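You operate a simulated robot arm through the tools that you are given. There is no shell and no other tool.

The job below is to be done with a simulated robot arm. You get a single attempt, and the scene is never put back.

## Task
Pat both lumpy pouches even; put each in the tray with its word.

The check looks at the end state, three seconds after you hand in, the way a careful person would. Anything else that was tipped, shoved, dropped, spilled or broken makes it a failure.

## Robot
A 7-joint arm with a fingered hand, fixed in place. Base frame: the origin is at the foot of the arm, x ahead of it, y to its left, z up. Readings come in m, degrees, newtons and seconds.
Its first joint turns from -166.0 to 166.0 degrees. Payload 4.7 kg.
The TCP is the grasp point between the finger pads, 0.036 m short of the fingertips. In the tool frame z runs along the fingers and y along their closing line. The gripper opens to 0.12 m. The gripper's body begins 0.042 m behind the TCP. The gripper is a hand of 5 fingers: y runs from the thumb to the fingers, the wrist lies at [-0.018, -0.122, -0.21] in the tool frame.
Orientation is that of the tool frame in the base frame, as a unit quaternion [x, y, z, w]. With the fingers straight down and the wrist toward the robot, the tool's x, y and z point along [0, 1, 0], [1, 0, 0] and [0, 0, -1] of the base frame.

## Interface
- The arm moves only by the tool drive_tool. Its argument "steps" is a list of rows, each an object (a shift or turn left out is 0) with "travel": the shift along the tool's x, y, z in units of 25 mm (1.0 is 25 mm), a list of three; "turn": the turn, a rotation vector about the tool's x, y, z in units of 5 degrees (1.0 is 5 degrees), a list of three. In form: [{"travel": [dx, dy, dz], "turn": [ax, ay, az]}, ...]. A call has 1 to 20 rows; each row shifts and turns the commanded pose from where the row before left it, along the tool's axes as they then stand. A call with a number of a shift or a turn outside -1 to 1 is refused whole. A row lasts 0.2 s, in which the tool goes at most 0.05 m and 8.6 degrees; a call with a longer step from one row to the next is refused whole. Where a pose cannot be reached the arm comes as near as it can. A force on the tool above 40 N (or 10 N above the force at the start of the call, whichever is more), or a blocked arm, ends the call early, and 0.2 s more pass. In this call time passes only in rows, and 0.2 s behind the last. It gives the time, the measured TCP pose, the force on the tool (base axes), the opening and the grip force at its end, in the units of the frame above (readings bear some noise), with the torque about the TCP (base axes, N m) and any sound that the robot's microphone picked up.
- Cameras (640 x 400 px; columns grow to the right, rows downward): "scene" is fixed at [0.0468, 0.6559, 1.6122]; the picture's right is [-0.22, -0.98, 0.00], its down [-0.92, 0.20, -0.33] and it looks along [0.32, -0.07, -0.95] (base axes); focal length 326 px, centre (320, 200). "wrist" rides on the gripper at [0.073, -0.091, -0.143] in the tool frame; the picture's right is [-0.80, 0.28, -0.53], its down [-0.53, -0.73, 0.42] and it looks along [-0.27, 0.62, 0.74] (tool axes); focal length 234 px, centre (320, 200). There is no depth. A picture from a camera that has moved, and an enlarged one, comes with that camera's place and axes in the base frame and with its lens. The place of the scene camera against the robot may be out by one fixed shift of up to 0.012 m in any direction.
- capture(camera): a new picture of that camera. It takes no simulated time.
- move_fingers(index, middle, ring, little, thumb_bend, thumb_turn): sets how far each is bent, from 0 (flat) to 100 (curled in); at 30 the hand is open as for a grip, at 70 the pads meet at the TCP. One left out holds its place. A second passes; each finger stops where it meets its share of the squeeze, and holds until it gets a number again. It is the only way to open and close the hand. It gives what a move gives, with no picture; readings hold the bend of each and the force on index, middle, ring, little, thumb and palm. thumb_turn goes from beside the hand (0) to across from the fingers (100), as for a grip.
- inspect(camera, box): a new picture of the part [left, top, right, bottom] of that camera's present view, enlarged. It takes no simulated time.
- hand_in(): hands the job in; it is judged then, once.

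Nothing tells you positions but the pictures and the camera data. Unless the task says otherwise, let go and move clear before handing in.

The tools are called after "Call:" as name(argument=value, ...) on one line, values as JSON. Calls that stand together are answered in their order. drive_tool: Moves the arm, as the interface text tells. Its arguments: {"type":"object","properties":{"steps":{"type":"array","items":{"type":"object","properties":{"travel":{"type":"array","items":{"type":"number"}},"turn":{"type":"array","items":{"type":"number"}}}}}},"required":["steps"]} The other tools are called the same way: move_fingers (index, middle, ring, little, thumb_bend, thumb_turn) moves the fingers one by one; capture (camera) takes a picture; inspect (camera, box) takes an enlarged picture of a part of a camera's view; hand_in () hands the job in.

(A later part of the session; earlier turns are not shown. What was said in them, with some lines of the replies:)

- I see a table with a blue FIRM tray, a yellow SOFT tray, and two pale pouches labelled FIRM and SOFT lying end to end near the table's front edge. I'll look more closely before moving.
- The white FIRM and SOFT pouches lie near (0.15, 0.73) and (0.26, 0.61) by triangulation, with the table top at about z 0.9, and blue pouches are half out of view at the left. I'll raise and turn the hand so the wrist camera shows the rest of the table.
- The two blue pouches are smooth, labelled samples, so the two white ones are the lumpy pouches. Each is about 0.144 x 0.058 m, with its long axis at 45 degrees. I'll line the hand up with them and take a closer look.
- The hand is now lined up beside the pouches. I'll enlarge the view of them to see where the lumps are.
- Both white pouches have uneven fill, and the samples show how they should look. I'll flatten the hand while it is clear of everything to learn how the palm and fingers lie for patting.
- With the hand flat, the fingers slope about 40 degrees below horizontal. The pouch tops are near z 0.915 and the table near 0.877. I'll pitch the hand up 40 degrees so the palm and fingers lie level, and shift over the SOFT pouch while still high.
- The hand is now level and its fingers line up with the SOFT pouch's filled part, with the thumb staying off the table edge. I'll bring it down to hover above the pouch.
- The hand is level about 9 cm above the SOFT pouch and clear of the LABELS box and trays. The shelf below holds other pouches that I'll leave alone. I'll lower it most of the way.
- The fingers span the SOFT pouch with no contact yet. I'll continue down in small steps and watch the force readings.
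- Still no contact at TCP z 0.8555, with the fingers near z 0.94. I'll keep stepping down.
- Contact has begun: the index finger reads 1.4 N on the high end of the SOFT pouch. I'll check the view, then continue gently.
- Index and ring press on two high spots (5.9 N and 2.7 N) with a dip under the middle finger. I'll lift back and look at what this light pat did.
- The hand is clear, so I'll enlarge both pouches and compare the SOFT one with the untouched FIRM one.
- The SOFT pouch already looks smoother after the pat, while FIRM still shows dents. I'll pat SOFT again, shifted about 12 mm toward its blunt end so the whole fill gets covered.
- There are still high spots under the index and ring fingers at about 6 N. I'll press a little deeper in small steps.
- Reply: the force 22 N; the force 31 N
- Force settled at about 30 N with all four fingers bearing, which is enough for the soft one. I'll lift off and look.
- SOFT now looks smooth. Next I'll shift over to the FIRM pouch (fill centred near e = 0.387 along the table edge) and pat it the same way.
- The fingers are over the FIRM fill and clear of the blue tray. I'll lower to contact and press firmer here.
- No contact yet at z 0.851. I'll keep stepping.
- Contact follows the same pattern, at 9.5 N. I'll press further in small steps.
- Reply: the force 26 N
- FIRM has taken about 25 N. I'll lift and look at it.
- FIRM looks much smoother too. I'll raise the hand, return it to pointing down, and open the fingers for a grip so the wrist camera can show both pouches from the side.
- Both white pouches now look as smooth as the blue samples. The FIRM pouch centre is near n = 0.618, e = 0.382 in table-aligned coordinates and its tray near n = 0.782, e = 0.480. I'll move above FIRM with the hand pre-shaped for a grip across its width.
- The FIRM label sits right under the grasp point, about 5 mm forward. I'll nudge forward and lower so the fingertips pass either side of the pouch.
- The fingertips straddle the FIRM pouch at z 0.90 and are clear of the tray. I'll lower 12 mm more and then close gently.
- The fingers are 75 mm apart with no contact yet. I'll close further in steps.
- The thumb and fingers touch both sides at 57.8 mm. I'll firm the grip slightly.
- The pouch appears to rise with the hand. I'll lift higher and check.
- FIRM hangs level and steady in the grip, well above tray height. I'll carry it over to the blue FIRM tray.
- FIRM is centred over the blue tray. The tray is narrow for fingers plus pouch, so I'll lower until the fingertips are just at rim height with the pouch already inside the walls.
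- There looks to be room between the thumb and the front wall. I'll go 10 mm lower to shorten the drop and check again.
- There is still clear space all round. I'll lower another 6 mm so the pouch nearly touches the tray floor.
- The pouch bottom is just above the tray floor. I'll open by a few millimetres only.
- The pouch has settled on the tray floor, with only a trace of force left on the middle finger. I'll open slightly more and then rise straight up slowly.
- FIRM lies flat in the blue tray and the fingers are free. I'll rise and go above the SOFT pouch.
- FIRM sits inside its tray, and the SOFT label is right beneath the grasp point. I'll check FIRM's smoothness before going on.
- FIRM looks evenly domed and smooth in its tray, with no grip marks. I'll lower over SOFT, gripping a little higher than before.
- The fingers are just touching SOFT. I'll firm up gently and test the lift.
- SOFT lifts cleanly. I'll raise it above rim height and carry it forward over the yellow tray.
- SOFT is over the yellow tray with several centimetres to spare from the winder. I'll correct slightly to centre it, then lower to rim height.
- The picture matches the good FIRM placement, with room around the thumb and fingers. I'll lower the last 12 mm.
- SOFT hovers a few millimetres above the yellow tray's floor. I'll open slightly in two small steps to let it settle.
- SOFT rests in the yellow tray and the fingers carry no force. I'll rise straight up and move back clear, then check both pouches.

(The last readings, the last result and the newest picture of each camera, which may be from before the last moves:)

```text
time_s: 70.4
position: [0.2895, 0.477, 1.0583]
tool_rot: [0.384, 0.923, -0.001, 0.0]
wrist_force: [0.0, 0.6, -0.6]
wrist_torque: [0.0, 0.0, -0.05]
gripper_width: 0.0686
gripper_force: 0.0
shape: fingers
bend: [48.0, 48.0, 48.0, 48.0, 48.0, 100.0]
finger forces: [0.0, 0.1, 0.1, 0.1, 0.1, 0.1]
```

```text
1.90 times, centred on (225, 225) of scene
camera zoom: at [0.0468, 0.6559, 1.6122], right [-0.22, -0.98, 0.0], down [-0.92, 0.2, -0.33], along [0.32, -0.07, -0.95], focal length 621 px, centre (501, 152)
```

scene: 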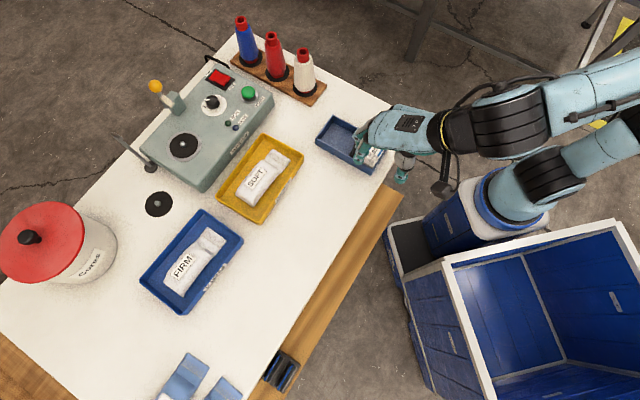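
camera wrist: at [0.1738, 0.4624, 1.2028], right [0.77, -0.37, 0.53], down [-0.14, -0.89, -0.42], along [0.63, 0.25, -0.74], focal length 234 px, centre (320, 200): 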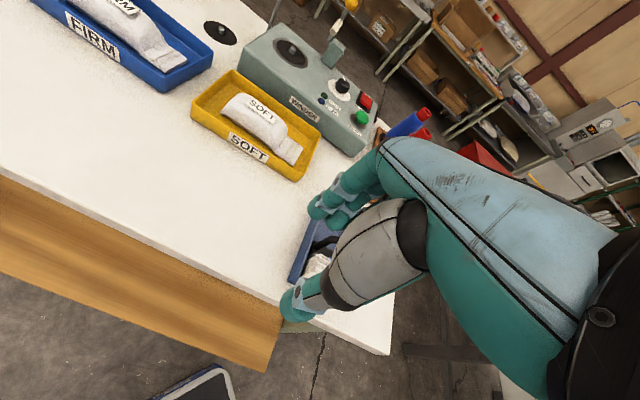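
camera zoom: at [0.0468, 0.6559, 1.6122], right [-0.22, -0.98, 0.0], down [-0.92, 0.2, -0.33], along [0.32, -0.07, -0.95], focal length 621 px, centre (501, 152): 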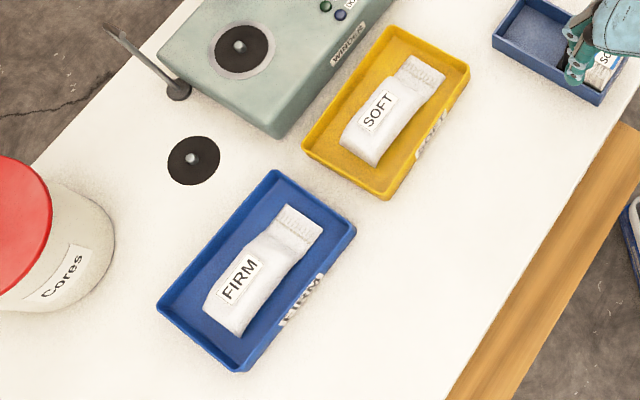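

Both pouches are in the trays bearing their words, and nothing else has moved. I'll take closer looks at both surfaces for evenness.

Call:
inspect(camera="scene", box=[222, 138, 302, 218])

Call:
inspect(camera="scene", box=[155, 215, 235, 305])

Call:
inspect(camera="wrist", box=[180, 60, 330, 190])

Call:
inspect(camera="scene", box=[150, 340, 260, 400])

```text
5.00 times, centred on (262, 178) of scene
camera zoom: at [0.0468, 0.6559, 1.6122], right [-0.22, -0.98, 0.0], down [-0.92, 0.2, -0.33], along [0.32, -0.07, -0.95], focal length 1630 px, centre (610, 310)
```

zoom: 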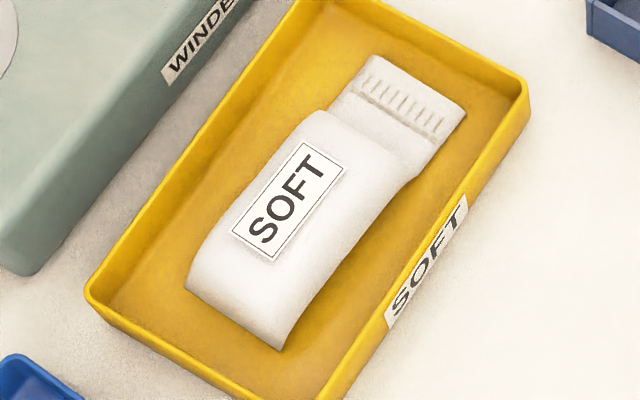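

```text
4.44 times, centred on (195, 260) of scene
camera zoom: at [0.0468, 0.6559, 1.6122], right [-0.22, -0.98, 0.0], down [-0.92, 0.2, -0.33], along [0.32, -0.07, -0.95], focal length 1449 px, centre (876, -67)
```

zoom: 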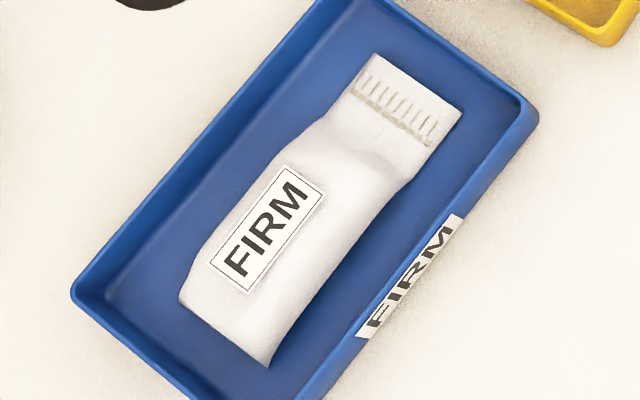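

```text
3.08 times, centred on (255, 125) of wrist
camera zoom: at [0.1738, 0.4624, 1.2028], right [0.77, -0.37, 0.53], down [-0.14, -0.89, -0.42], along [0.63, 0.25, -0.74], focal length 720 px, centre (520, 431)
```

zoom: 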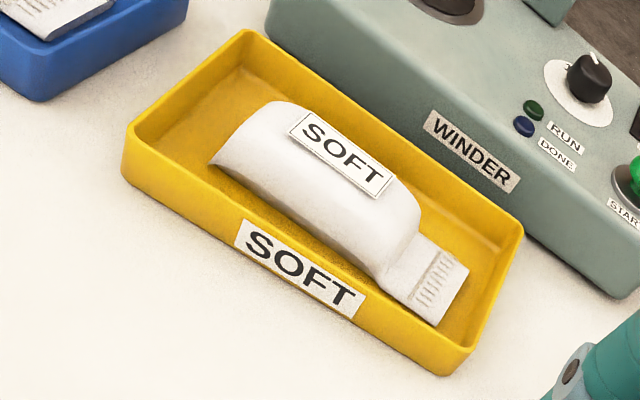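

```text
5.82 times, centred on (205, 370) of scene
camera zoom: at [0.0468, 0.6559, 1.6122], right [-0.22, -0.98, 0.0], down [-0.92, 0.2, -0.33], along [0.32, -0.07, -0.95], focal length 1896 px, centre (989, -789)
```

zoom: 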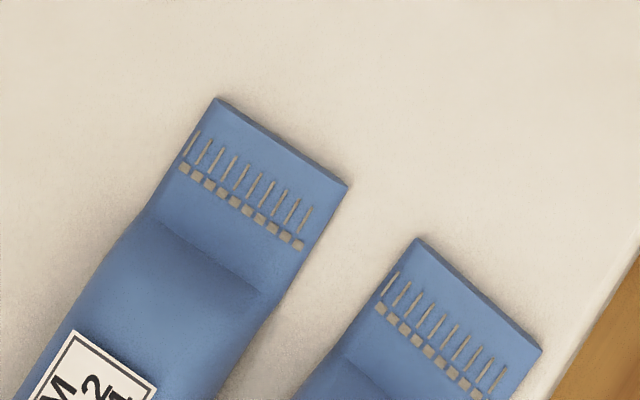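

SOFT looks evenly filled. I want a closer wrist view of FIRM near its tail, so I'll move along the table edge at a safe height.

Call:
drive_tool(steps=[{"travel": [0.87, 0.32, 0]}, {"travel": [0.87, 0.32, 0]}, {"travel": [0.87, 0.32, 0]}, {"travel": [0.87, 0.32, 0]}, {"travel": [0.87, 0.32, 0]}, {"travel": [0.87, 0.32, 0]}, {"travel": [0.87, 0.32, 0]}, {"travel": [0.87, 0.32, 0]}, {"travel": [0.87, 0.32, 0]}, {"travel": [0.87, 0.32, 0]}])

Call:
capture(camera="wrist")

Call:
inspect(camera="wrist", box=[170, 30, 340, 180])

```text
time_s: 72.6
position: [0.1927, 0.6861, 1.0596]
tool_rot: [0.382, 0.924, 0.0, 0.0]
wrist_force: [-0.9, -0.4, 0.4]
wrist_torque: [-0.01, 0.0, 0.01]
gripper_width: 0.0685
gripper_force: 0.1
shape: fingers
bend: [48.0, 48.0, 48.0, 48.0, 48.0, 100.0]
finger forces: [0.0, 0.1, 0.1, 0.0, 0.0, 0.1]
```

```text
taken
camera wrist: at [0.0772, 0.6737, 1.2033], right [0.77, -0.37, 0.53], down [-0.14, -0.89, -0.42], along [0.63, 0.25, -0.74], focal length 234 px, centre (320, 200)
```

wrist: 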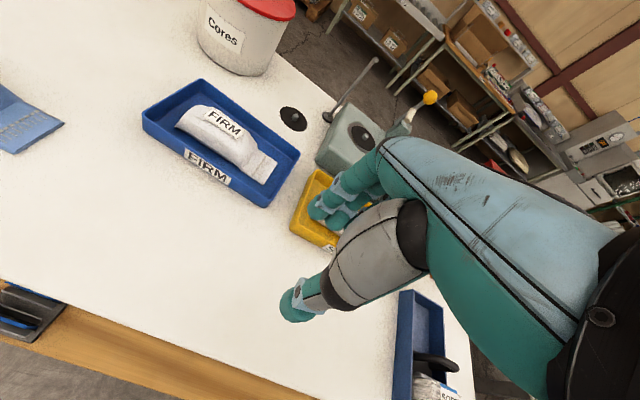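

```text
2.67 times, centred on (255, 105) of wrist
camera zoom: at [0.0772, 0.6737, 1.2033], right [0.77, -0.37, 0.53], down [-0.14, -0.89, -0.42], along [0.63, 0.25, -0.74], focal length 624 px, centre (493, 453)
```

zoom: 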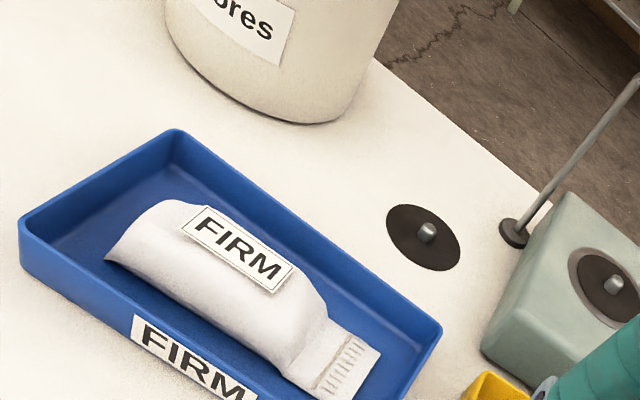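

Call:
inspect(camera="wrist", box=[165, 85, 295, 215])

Call:
inspect(camera="wrist", box=[170, 95, 240, 150])

Call:
inspect(camera="wrist", box=[215, 120, 285, 190])

```text
3.08 times, centred on (230, 150) of wrist
camera zoom: at [0.0772, 0.6737, 1.2033], right [0.77, -0.37, 0.53], down [-0.14, -0.89, -0.42], along [0.63, 0.25, -0.74], focal length 720 px, centre (597, 354)
```

zoom: 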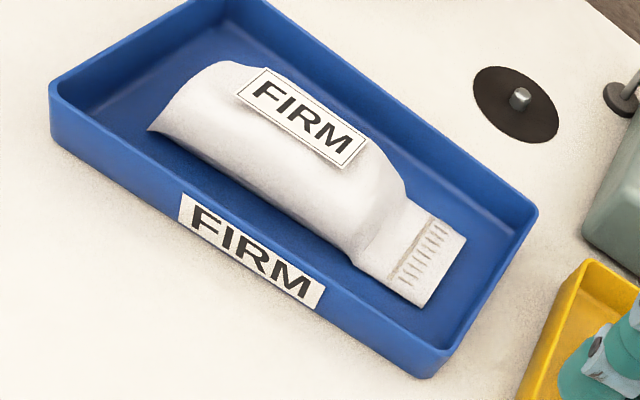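

```text
7.27 times, centred on (205, 122) of wrist
camera zoom: at [0.0772, 0.6737, 1.2033], right [0.77, -0.37, 0.53], down [-0.14, -0.89, -0.42], along [0.63, 0.25, -0.74], focal length 1703 px, centre (1156, 764)
```

zoom: 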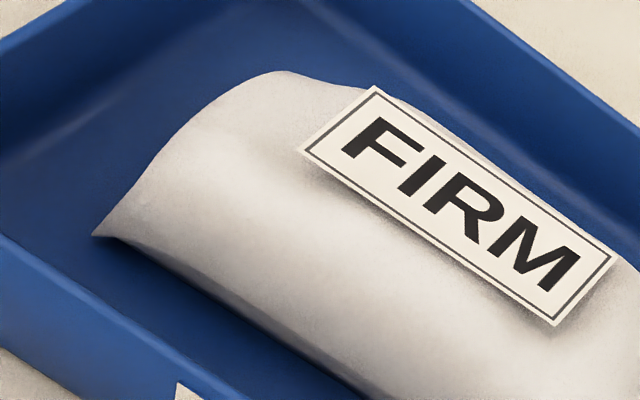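

```text
5.71 times, centred on (250, 155) of wrist
camera zoom: at [0.0772, 0.6737, 1.2033], right [0.77, -0.37, 0.53], down [-0.14, -0.89, -0.42], along [0.63, 0.25, -0.74], focal length 1338 px, centre (720, 457)
```

zoom: 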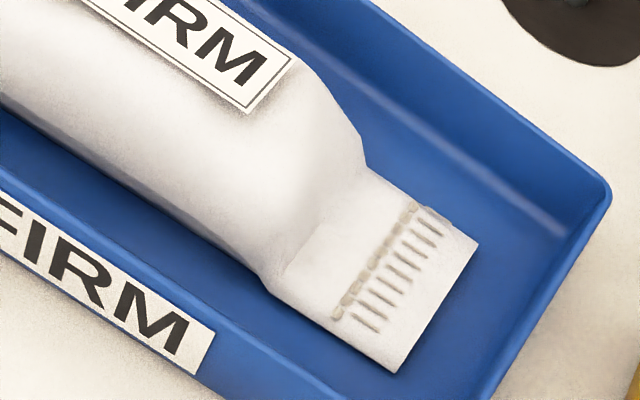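

FIRM still has a shallow dip near its blunt end, which my single pat didn't fully cover. Its top stands above the tray rim, so I'll flatten the hand again and give it another pat in the tray. The tilt will be only 30 degrees so the camera stays clear of the table.

Call:
move_fingers(index=0, middle=0, ring=0, little=0, thumb_bend=0, thumb_turn=0)

Call:
drive_tool(steps=[{"turn": [-1, 0, 0]}, {"turn": [-1, 0, 0]}, {"turn": [-1, 0, 0]}, {"turn": [-1, 0, 0]}, {"turn": [-1, 0, 0]}, {"turn": [-1, 0, 0]}, {"travel": [0.943, 0.44, 0.254]}, {"travel": [0.943, 0.44, 0.254]}, {"travel": [0.943, 0.44, 0.254]}, {"travel": [0.943, 0.44, 0.254]}, {"travel": [0.943, 0.44, 0.254]}, {"travel": [0.943, 0.44, 0.254]}, {"travel": [0.943, 0.44, 0.254]}])

Call:
capture(camera="wrist")

Call:
inspect(camera="scene", box=[120, 150, 400, 370])

```text
time_s: 73.6
position: [0.1928, 0.6876, 1.0585]
tool_rot: [0.383, 0.924, 0.001, 0.001]
wrist_force: [0.5, 0.6, 0.0]
wrist_torque: [-0.01, 0.01, -0.01]
gripper_width: 0.2034
gripper_force: 0.0
shape: fingers
bend: [0.0, 0.0, 0.0, 0.0, 0.0, 0.0]
finger forces: [0.1, 0.0, 0.0, 0.0, 0.0, 0.0]
```

```text
time_s: 76.4
position: [0.1402, 0.8654, 1.0607]
tool_rot: [0.37, 0.892, 0.239, 0.098]
wrist_force: [-0.3, -0.7, 0.5]
wrist_torque: [0.0, 0.03, 0.03]
gripper_width: 0.2035
gripper_force: 0.0
shape: fingers
bend: [0.0, 0.0, 0.0, 0.0, 0.0, 0.0]
finger forces: [0.1, 0.0, 0.1, 0.0, 0.1, 0.0]
```

```text
taken
camera wrist: at [-0.0189, 0.8096, 1.1397], right [0.55, -0.58, 0.59], down [0.08, -0.67, -0.73], along [0.83, 0.45, -0.33], focal length 234 px, centre (320, 200)
```

wrist: 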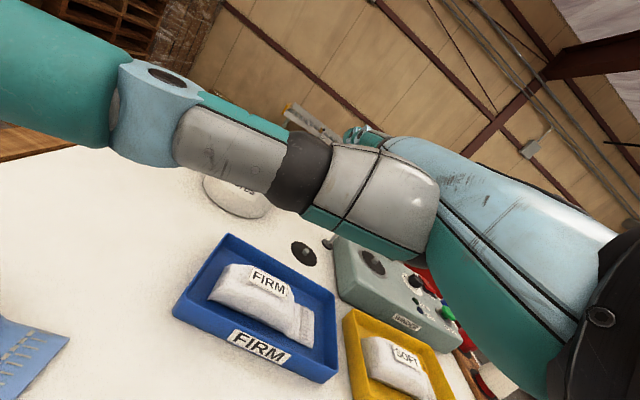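

```text
1.82 times, centred on (260, 260) of scene
camera zoom: at [0.0468, 0.6559, 1.6122], right [-0.22, -0.98, 0.0], down [-0.92, 0.2, -0.33], along [0.32, -0.07, -0.95], focal length 593 px, centre (429, 91)
```

zoom: 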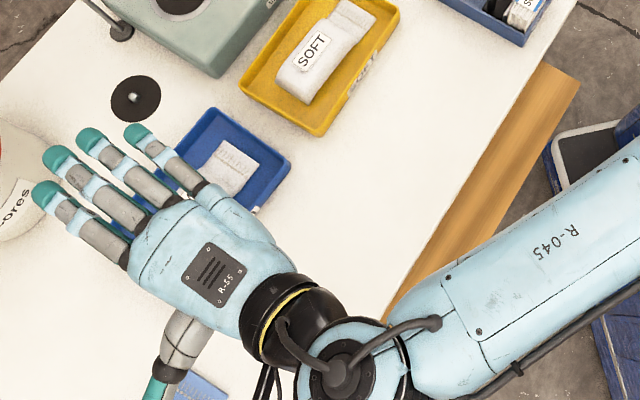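

The hand is level-ish above the FIRM tray, and this low view shows both pouches. I'll enlarge them before lowering.

Call:
inspect(camera="wrist", box=[190, 240, 340, 370])

Call:
inspect(camera="wrist", box=[330, 300, 460, 400])

```text
3.08 times, centred on (265, 305) of wrist
camera zoom: at [-0.0189, 0.8096, 1.1397], right [0.55, -0.58, 0.59], down [0.08, -0.67, -0.73], along [0.83, 0.45, -0.33], focal length 720 px, centre (489, -123)
```

zoom: 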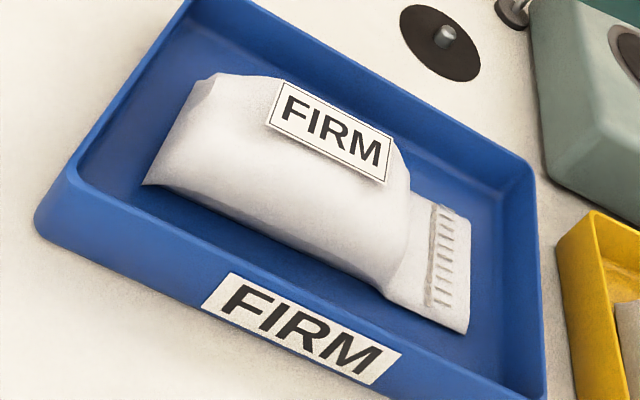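

```text
4.00 times, centred on (395, 350) of wrist
camera zoom: at [-0.0189, 0.8096, 1.1397], right [0.55, -0.58, 0.59], down [0.08, -0.67, -0.73], along [0.83, 0.45, -0.33], focal length 937 px, centre (20, -400)
```

zoom: 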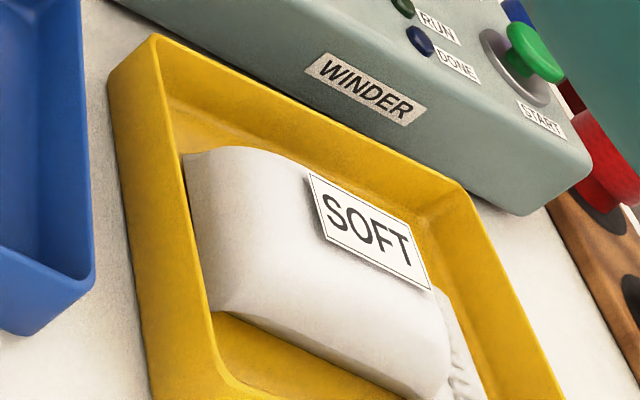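

FIRM shows a small raised spot at its blunt rear corner, so the extra pat is worthwhile. I'll shift so the index finger covers it and lower to hover.

Call:
drive_tool(steps=[{"travel": [0.37, 0.485, 0.28]}, {"travel": [0, -0.5, 0.866]}, {"travel": [0, -0.5, 0.866]}, {"travel": [0, -0.5, 0.866]}, {"travel": [0, -0.5, 0.866]}, {"travel": [0, -0.5, 0.866]}, {"travel": [0, -0.5, 0.866]}])

Call:
capture(camera="wrist")

Call:
inspect(camera="scene", box=[120, 180, 340, 370])

```text
time_s: 78.0
position: [0.1411, 0.8823, 0.9108]
tool_rot: [0.37, 0.892, 0.239, 0.098]
wrist_force: [-0.3, 0.0, 0.0]
wrist_torque: [-0.05, 0.01, 0.02]
gripper_width: 0.2034
gripper_force: 0.0
shape: fingers
bend: [0.0, 0.0, 0.0, 0.0, 0.0, 0.0]
finger forces: [0.1, 0.0, 0.1, 0.1, 0.0, 0.0]
```

```text
taken
camera wrist: at [-0.0174, 0.8272, 0.9891], right [0.55, -0.58, 0.59], down [0.08, -0.67, -0.73], along [0.83, 0.45, -0.33], focal length 234 px, centre (320, 200)
```

wrist: 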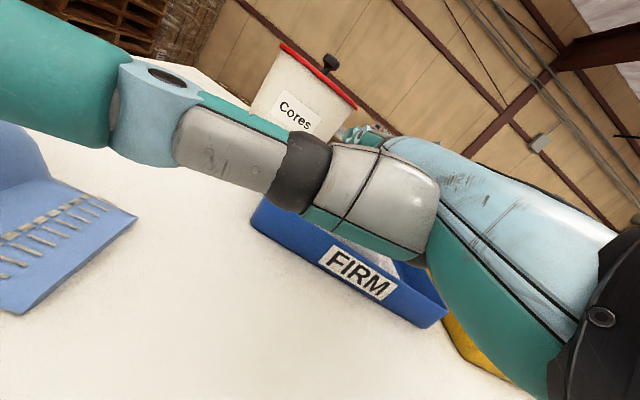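

```text
2.11 times, centred on (230, 275) of scene
camera zoom: at [0.0468, 0.6559, 1.6122], right [-0.22, -0.98, 0.0], down [-0.92, 0.2, -0.33], along [0.32, -0.07, -0.95], focal length 686 px, centre (510, 42)
```

zoom: 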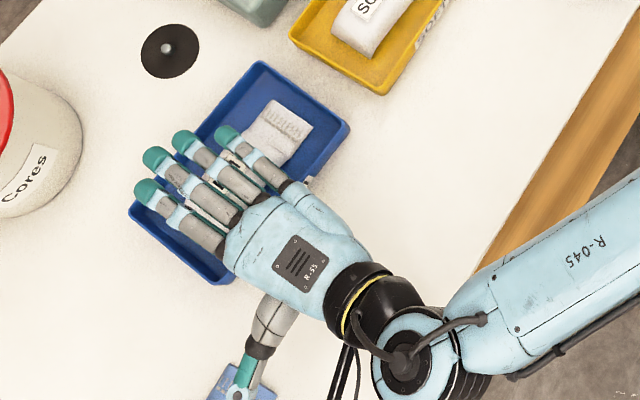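

The fingers line up with the FIRM pouch, and the thumb stays well above the blue sample. I'll descend further, then in small steps.

Call:
drive_tool(steps=[{"travel": [0, -0.4, 0.693]}, {"travel": [0, -0.2, 0.346]}])

Call:
drive_tool(steps=[{"travel": [0, -0.05, 0.0866]}])

Call:
drive_tool(steps=[{"travel": [0, -0.05, 0.0866]}])

Call:
drive_tool(steps=[{"travel": [0, -0.05, 0.0866]}])

```text
time_s: 78.6
position: [0.1402, 0.8827, 0.879]
tool_rot: [0.37, 0.892, 0.24, 0.1]
wrist_force: [0.1, -0.5, 1.0]
wrist_torque: [-0.01, 0.05, 0.0]
gripper_width: 0.2033
gripper_force: 0.1
shape: fingers
bend: [0.0, 0.0, 0.0, 0.0, 0.0, 0.0]
finger forces: [0.0, 0.1, 0.1, 0.0, 0.0, 0.0]
```

```text
time_s: 79.0
position: [0.1394, 0.8824, 0.8764]
tool_rot: [0.37, 0.892, 0.24, 0.099]
wrist_force: [-0.2, 1.0, -0.3]
wrist_torque: [-0.01, -0.03, 0.0]
gripper_width: 0.2032
gripper_force: 0.1
shape: fingers
bend: [0.0, 0.0, 0.0, 0.0, 0.0, 0.0]
finger forces: [0.1, 0.1, 0.0, 0.0, 0.0, 0.0]
```

```text
time_s: 79.4
position: [0.1393, 0.8825, 0.8744]
tool_rot: [0.37, 0.892, 0.239, 0.099]
wrist_force: [-0.9, 0.3, -0.3]
wrist_torque: [-0.03, 0.0, -0.01]
gripper_width: 0.2033
gripper_force: 0.0
shape: fingers
bend: [0.0, 0.0, 0.0, 0.0, 0.0, 0.0]
finger forces: [0.0, 0.0, 0.0, 0.0, 0.0, 0.1]
```

```text
time_s: 79.8
position: [0.141, 0.8827, 0.8723]
tool_rot: [0.37, 0.892, 0.239, 0.099]
wrist_force: [-0.2, 0.3, 0.0]
wrist_torque: [-0.02, 0.02, -0.01]
gripper_width: 0.2032
gripper_force: 0.0
shape: fingers
bend: [0.0, 0.0, 0.0, 0.0, 0.0, 0.0]
finger forces: [0.0, 0.1, 0.0, 0.0, 0.0, 0.1]
```

There is still no touch at z 0.872. I'll continue in 2 mm steps.

Call:
drive_tool(steps=[{"travel": [0, -0.04, 0.0693]}])

Call:
drive_tool(steps=[{"travel": [0, -0.04, 0.0693]}])

Call:
drive_tool(steps=[{"travel": [0, -0.04, 0.0693]}])

```text
time_s: 80.2
position: [0.1412, 0.8825, 0.8708]
tool_rot: [0.369, 0.893, 0.239, 0.099]
wrist_force: [-0.3, -0.1, -0.5]
wrist_torque: [-0.01, 0.0, 0.0]
gripper_width: 0.2035
gripper_force: 0.0
shape: fingers
bend: [0.0, 0.0, 0.0, 0.0, 0.0, 0.0]
finger forces: [0.0, 0.1, 0.0, 0.0, 0.1, 0.0]
```

```text
time_s: 80.6
position: [0.1398, 0.8827, 0.8682]
tool_rot: [0.369, 0.892, 0.24, 0.099]
wrist_force: [-0.2, 0.8, 0.7]
wrist_torque: [-0.01, 0.04, 0.06]
gripper_width: 0.2033
gripper_force: 0.1
shape: fingers
bend: [0.0, 0.0, 0.0, 0.0, 0.0, 0.0]
finger forces: [0.0, 0.0, 0.0, 0.0, 0.0, 0.0]
```

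```text
time_s: 81.0
position: [0.141, 0.8828, 0.8673]
tool_rot: [0.37, 0.892, 0.239, 0.099]
wrist_force: [0.5, 0.0, 0.3]
wrist_torque: [0.02, -0.02, -0.03]
gripper_width: 0.2035
gripper_force: 0.0
shape: fingers
bend: [0.0, 0.0, 0.0, 0.0, 0.0, 0.0]
finger forces: [0.0, 0.0, 0.1, 0.1, 0.1, 0.1]
```

Call:
drive_tool(steps=[{"travel": [0, -0.04, 0.0693]}])

Call:
drive_tool(steps=[{"travel": [0, -0.04, 0.0693]}])

Call:
inspect(camera="scene", box=[140, 190, 280, 330])

```text
time_s: 81.4
position: [0.1396, 0.8831, 0.8647]
tool_rot: [0.37, 0.892, 0.239, 0.099]
wrist_force: [-0.4, -0.9, 1.1]
wrist_torque: [0.03, -0.09, -0.08]
gripper_width: 0.2033
gripper_force: 0.1
shape: fingers
bend: [0.0, 0.0, 0.0, 0.0, 0.0, 0.0]
finger forces: [0.1, 0.1, 0.1, 1.1, 0.1, 0.0]
```

```text
time_s: 81.8
position: [0.1429, 0.8821, 0.8635]
tool_rot: [0.369, 0.893, 0.238, 0.099]
wrist_force: [-0.4, -1.6, 2.7]
wrist_torque: [0.08, -0.26, -0.04]
gripper_width: 0.2036
gripper_force: 1.4
shape: fingers
bend: [0.0, 0.0, 0.0, 0.0, 0.0, 0.0]
finger forces: [0.7, 0.0, 0.3, 1.9, 0.0, 0.1]
```

```text
2.86 times, centred on (210, 260) of scene
camera zoom: at [0.0468, 0.6559, 1.6122], right [-0.22, -0.98, 0.0], down [-0.92, 0.2, -0.33], along [0.32, -0.07, -0.95], focal length 931 px, centre (634, 29)
```

zoom: 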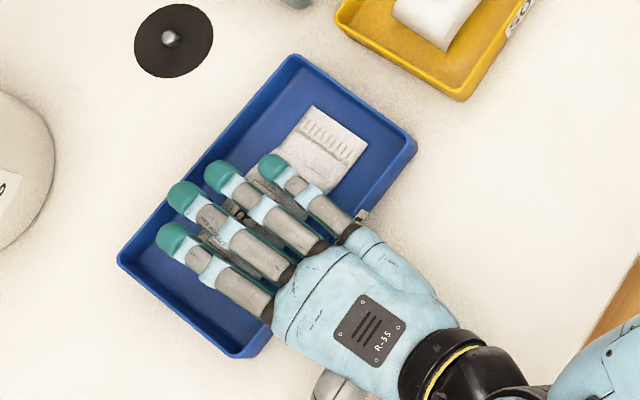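

There is gentle contact with the little, index and ring fingers across the pouch. I'll press on in small steps.

Call:
drive_tool(steps=[{"travel": [0, -0.03, 0.052]}])

Call:
drive_tool(steps=[{"travel": [0, -0.03, 0.052]}])

Call:
drive_tool(steps=[{"travel": [0, -0.02, 0.0346]}])

```text
time_s: 82.2
position: [0.1418, 0.8837, 0.8618]
tool_rot: [0.37, 0.892, 0.239, 0.099]
wrist_force: [-0.6, -0.9, 5.4]
wrist_torque: [0.15, -0.38, -0.06]
gripper_width: 0.2037
gripper_force: 2.4
shape: fingers
bend: [0.0, 0.0, 0.0, 0.0, 0.0, 0.0]
finger forces: [1.5, 0.0, 0.9, 2.3, 0.1, 0.0]
```

```text
time_s: 82.6
position: [0.1403, 0.8831, 0.8612]
tool_rot: [0.369, 0.892, 0.24, 0.1]
wrist_force: [0.0, -0.4, 8.5]
wrist_torque: [0.25, -0.6, 0.0]
gripper_width: 0.2037
gripper_force: 3.3
shape: fingers
bend: [0.0, 0.0, 0.0, 0.0, 0.0, 0.0]
finger forces: [2.4, 0.4, 1.7, 2.5, 0.0, 0.0]
```

```text
time_s: 83.0
position: [0.1411, 0.8831, 0.8603]
tool_rot: [0.369, 0.892, 0.241, 0.098]
wrist_force: [-0.3, -0.5, 10.2]
wrist_torque: [0.33, -0.74, 0.01]
gripper_width: 0.2037
gripper_force: 4.8
shape: fingers
bend: [0.0, 0.0, 0.0, 0.0, 0.0, 0.0]
finger forces: [3.1, 0.9, 2.4, 2.9, 0.1, 0.0]
```

All four fingers now share the load evenly at 10 N. I'll press a couple of millimetres more.

Call:
drive_tool(steps=[{"travel": [0, -0.025, 0.0433]}])

Call:
drive_tool(steps=[{"travel": [0, -0.025, 0.0433]}, {"travel": [0, 0, 0]}])

```text
time_s: 83.4
position: [0.141, 0.8819, 0.8593]
tool_rot: [0.37, 0.892, 0.24, 0.098]
wrist_force: [-1.1, 0.3, 12.6]
wrist_torque: [0.44, -0.98, 0.05]
gripper_width: 0.204
gripper_force: 6.3
shape: fingers
bend: [0.0, 0.0, 0.0, 0.0, 0.0, 0.0]
finger forces: [4.0, 1.8, 3.2, 3.6, 0.0, 0.0]
```

```text
time_s: 84.0
position: [0.1404, 0.8814, 0.8575]
tool_rot: [0.37, 0.892, 0.24, 0.099]
wrist_force: [-1.2, -1.9, 17.2]
wrist_torque: [0.72, -1.28, -0.06]
gripper_width: 0.2041
gripper_force: 8.5
shape: fingers
bend: [0.0, 0.0, 0.0, 0.0, 0.0, 0.0]
finger forces: [5.1, 2.6, 4.3, 4.2, 0.0, 0.0]
```

That gave 17 N spread across all four fingers. I'll lift straight up and look at FIRM from above.

Call:
drive_tool(steps=[{"travel": [0, 0.2, -0.346]}, {"travel": [0, 0.4, -0.693]}, {"travel": [0, 0.5, -0.866]}, {"travel": [0, 0.5, -0.866]}, {"travel": [0, 0.5, -0.866]}, {"travel": [0, 0.5, -0.866]}, {"travel": [0, 0.5, -0.866]}, {"travel": [0, 0.5, -0.866]}, {"travel": [0, 0.5, -0.866]}])

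Call:
capture(camera="wrist")

Call:
inspect(camera="wrist", box=[190, 240, 340, 370])

```text
time_s: 86.0
position: [0.1419, 0.8825, 1.059]
tool_rot: [0.37, 0.892, 0.238, 0.099]
wrist_force: [-0.4, 0.1, -0.3]
wrist_torque: [-0.02, -0.03, 0.02]
gripper_width: 0.2033
gripper_force: 0.1
shape: fingers
bend: [0.0, 0.0, 0.0, 0.0, 0.0, 0.0]
finger forces: [0.0, 0.1, 0.0, 0.0, 0.0, 0.1]
```

```text
taken
camera wrist: at [-0.0168, 0.8277, 1.1383], right [0.55, -0.58, 0.6], down [0.08, -0.68, -0.73], along [0.83, 0.45, -0.33], focal length 234 px, centre (320, 200)
```

wrist: 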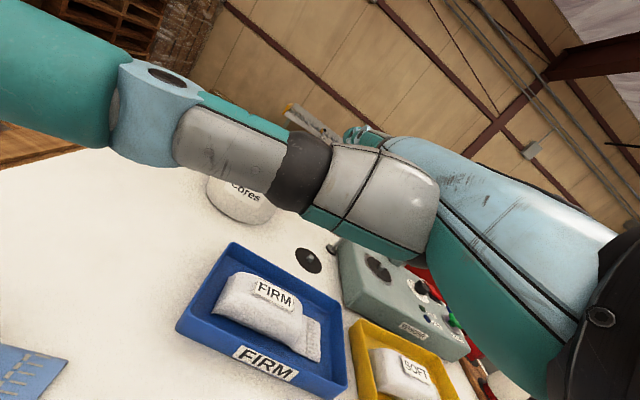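

```text
3.08 times, centred on (265, 305) of wrist
camera zoom: at [-0.0168, 0.8277, 1.1383], right [0.55, -0.58, 0.6], down [0.08, -0.68, -0.73], along [0.83, 0.45, -0.33], focal length 720 px, centre (489, -123)
```

zoom: 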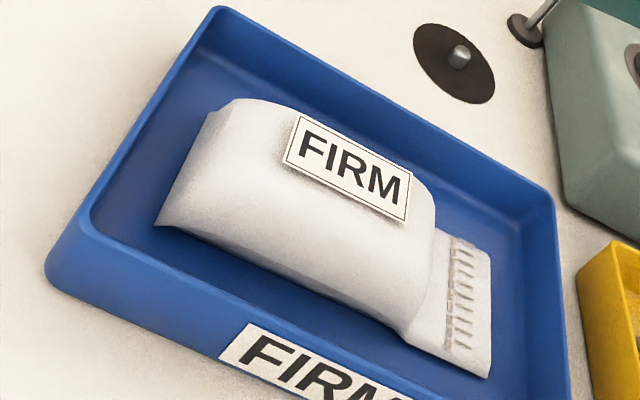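

FIRM is now evenly filled, with the corner lump gone. I'll move over to the same viewpoint above SOFT to compare.

Call:
drive_tool(steps=[{"travel": [-0.97, 0, 0]}, {"travel": [-0.97, 0, 0]}, {"travel": [-0.97, 0, 0]}, {"travel": [-0.97, 0, 0]}, {"travel": [-0.97, 0, 0]}, {"travel": [-0.97, 0, 0]}, {"travel": [-0.97, 0, 0]}, {"travel": [-0.97, 0, 0]}, {"travel": [-0.97, 0, 0]}, {"travel": [-0.97, 0, 0]}])

Call:
capture(camera="wrist")

Call:
inspect(camera="wrist", box=[190, 240, 340, 370])

Call:
inspect(camera="scene", box=[155, 215, 235, 305])

```text
time_s: 88.2
position: [0.3114, 0.7129, 1.0606]
tool_rot: [0.368, 0.893, 0.239, 0.099]
wrist_force: [0.1, 0.3, -1.2]
wrist_torque: [0.01, -0.04, -0.01]
gripper_width: 0.2033
gripper_force: 0.0
shape: fingers
bend: [0.0, 0.0, 0.0, 0.0, 0.0, 0.0]
finger forces: [0.0, 0.1, 0.0, 0.1, 0.0, 0.0]
```

```text
taken
camera wrist: at [0.1541, 0.6573, 1.1396], right [0.55, -0.58, 0.59], down [0.08, -0.68, -0.73], along [0.83, 0.45, -0.33], focal length 234 px, centre (320, 200)
```

wrist: 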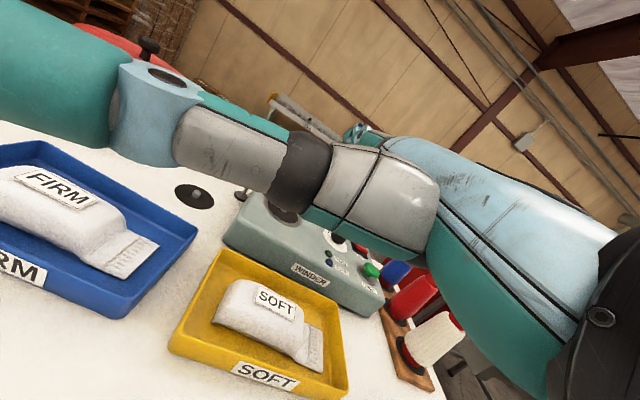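

```text
3.08 times, centred on (265, 305) of wrist
camera zoom: at [0.1541, 0.6573, 1.1396], right [0.55, -0.58, 0.59], down [0.08, -0.68, -0.73], along [0.83, 0.45, -0.33], focal length 720 px, centre (489, -123)
```

zoom: 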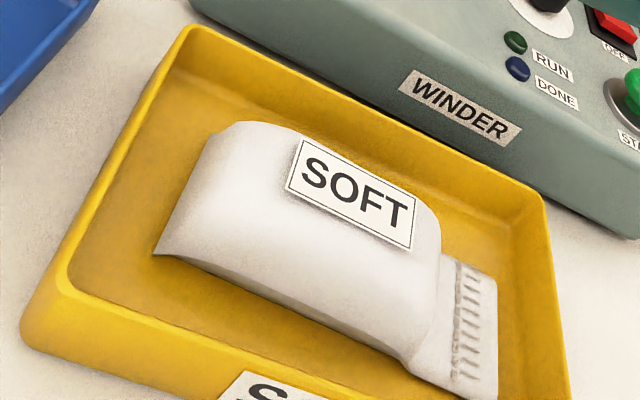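

```text
4.44 times, centred on (195, 260) of scene
camera zoom: at [0.0468, 0.6559, 1.6122], right [-0.22, -0.98, 0.0], down [-0.92, 0.2, -0.33], along [0.32, -0.07, -0.95], focal length 1449 px, centre (876, -67)
```

zoom: 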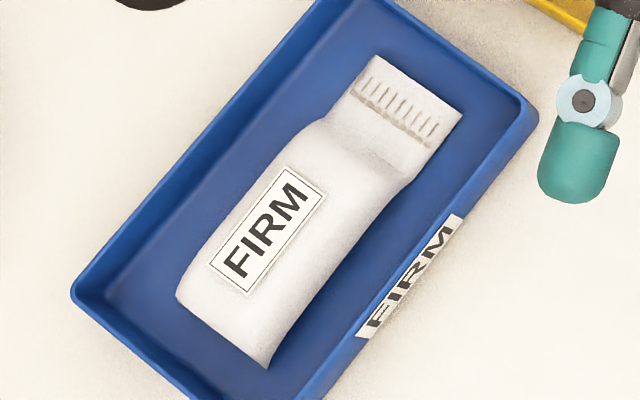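

SOFT looks just as smooth and even as FIRM, and each sits in its own tray. I'll back the hand away from the table and take a last look.

Call:
drive_tool(steps=[{"travel": [0, 0.4, -0.7]}, {"travel": [0, 0.4, -0.7]}, {"travel": [0, 0.4, -0.7]}, {"travel": [0, -0.8, -0.46]}, {"travel": [0, -0.8, -0.46]}, {"travel": [0, -0.8, -0.46]}, {"travel": [0, -0.8, -0.46]}, {"travel": [0, -0.8, -0.46]}, {"travel": [0, -0.8, -0.46]}, {"travel": [0, -0.8, -0.46]}, {"travel": [0, -0.8, -0.46]}, {"travel": [0, -0.8, -0.46]}])

Call:
capture(camera="scene")

Call:
capture(camera="wrist")

```text
time_s: 90.8
position: [0.1648, 0.5643, 1.12]
tool_rot: [0.37, 0.892, 0.239, 0.099]
wrist_force: [-0.3, 0.3, 0.8]
wrist_torque: [-0.03, -0.02, 0.01]
gripper_width: 0.2034
gripper_force: 0.2
shape: fingers
bend: [0.0, 0.0, 0.0, 0.0, 0.0, 0.0]
finger forces: [0.1, 0.0, 0.0, 0.1, 0.0, 0.1]
```

```text
taken
```

scene: 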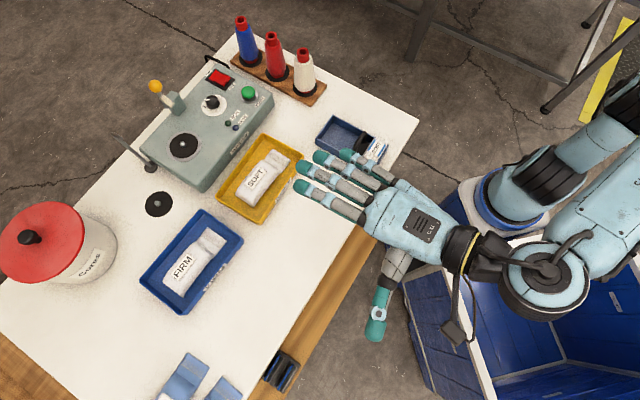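

```text
taken
camera wrist: at [0.0067, 0.5086, 1.1988], right [0.55, -0.58, 0.59], down [0.08, -0.67, -0.73], along [0.83, 0.45, -0.33], focal length 234 px, centre (320, 200)
```

wrist: 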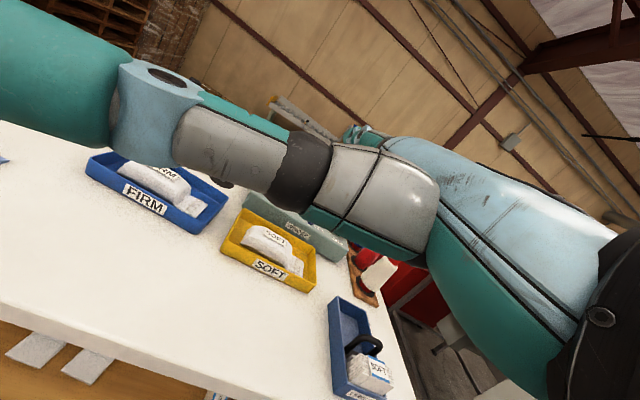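

Both smoothed pouches lie in the trays bearing their words, the trays and everything else are where they were, and the hand is clear and empty. I'm handing in now.

Call:
hand_in()

```text
The job is handed in.
```

Both white pouches are patted smooth: FIRM lies flat in the blue FIRM tray and SOFT in the yellow SOFT tray. I handed the job in with the hand empty and clear of the table.

- **Patting:** SOFT took two pats on the table, the second reaching about 30 N. FIRM took one on the table (about 25 N) and a second in its tray (about 17 N), because a small lump was left at its blunt end. In the last close views, both looked about as even as the blue sample pouches.
- **Everything else:** In the pictures, the trays and the other items stayed where they were, and nothing was tipped or dropped.

I could only judge evenness by eye from the pictures. Nothing measured it directly, and the check's result wasn't shown to me.
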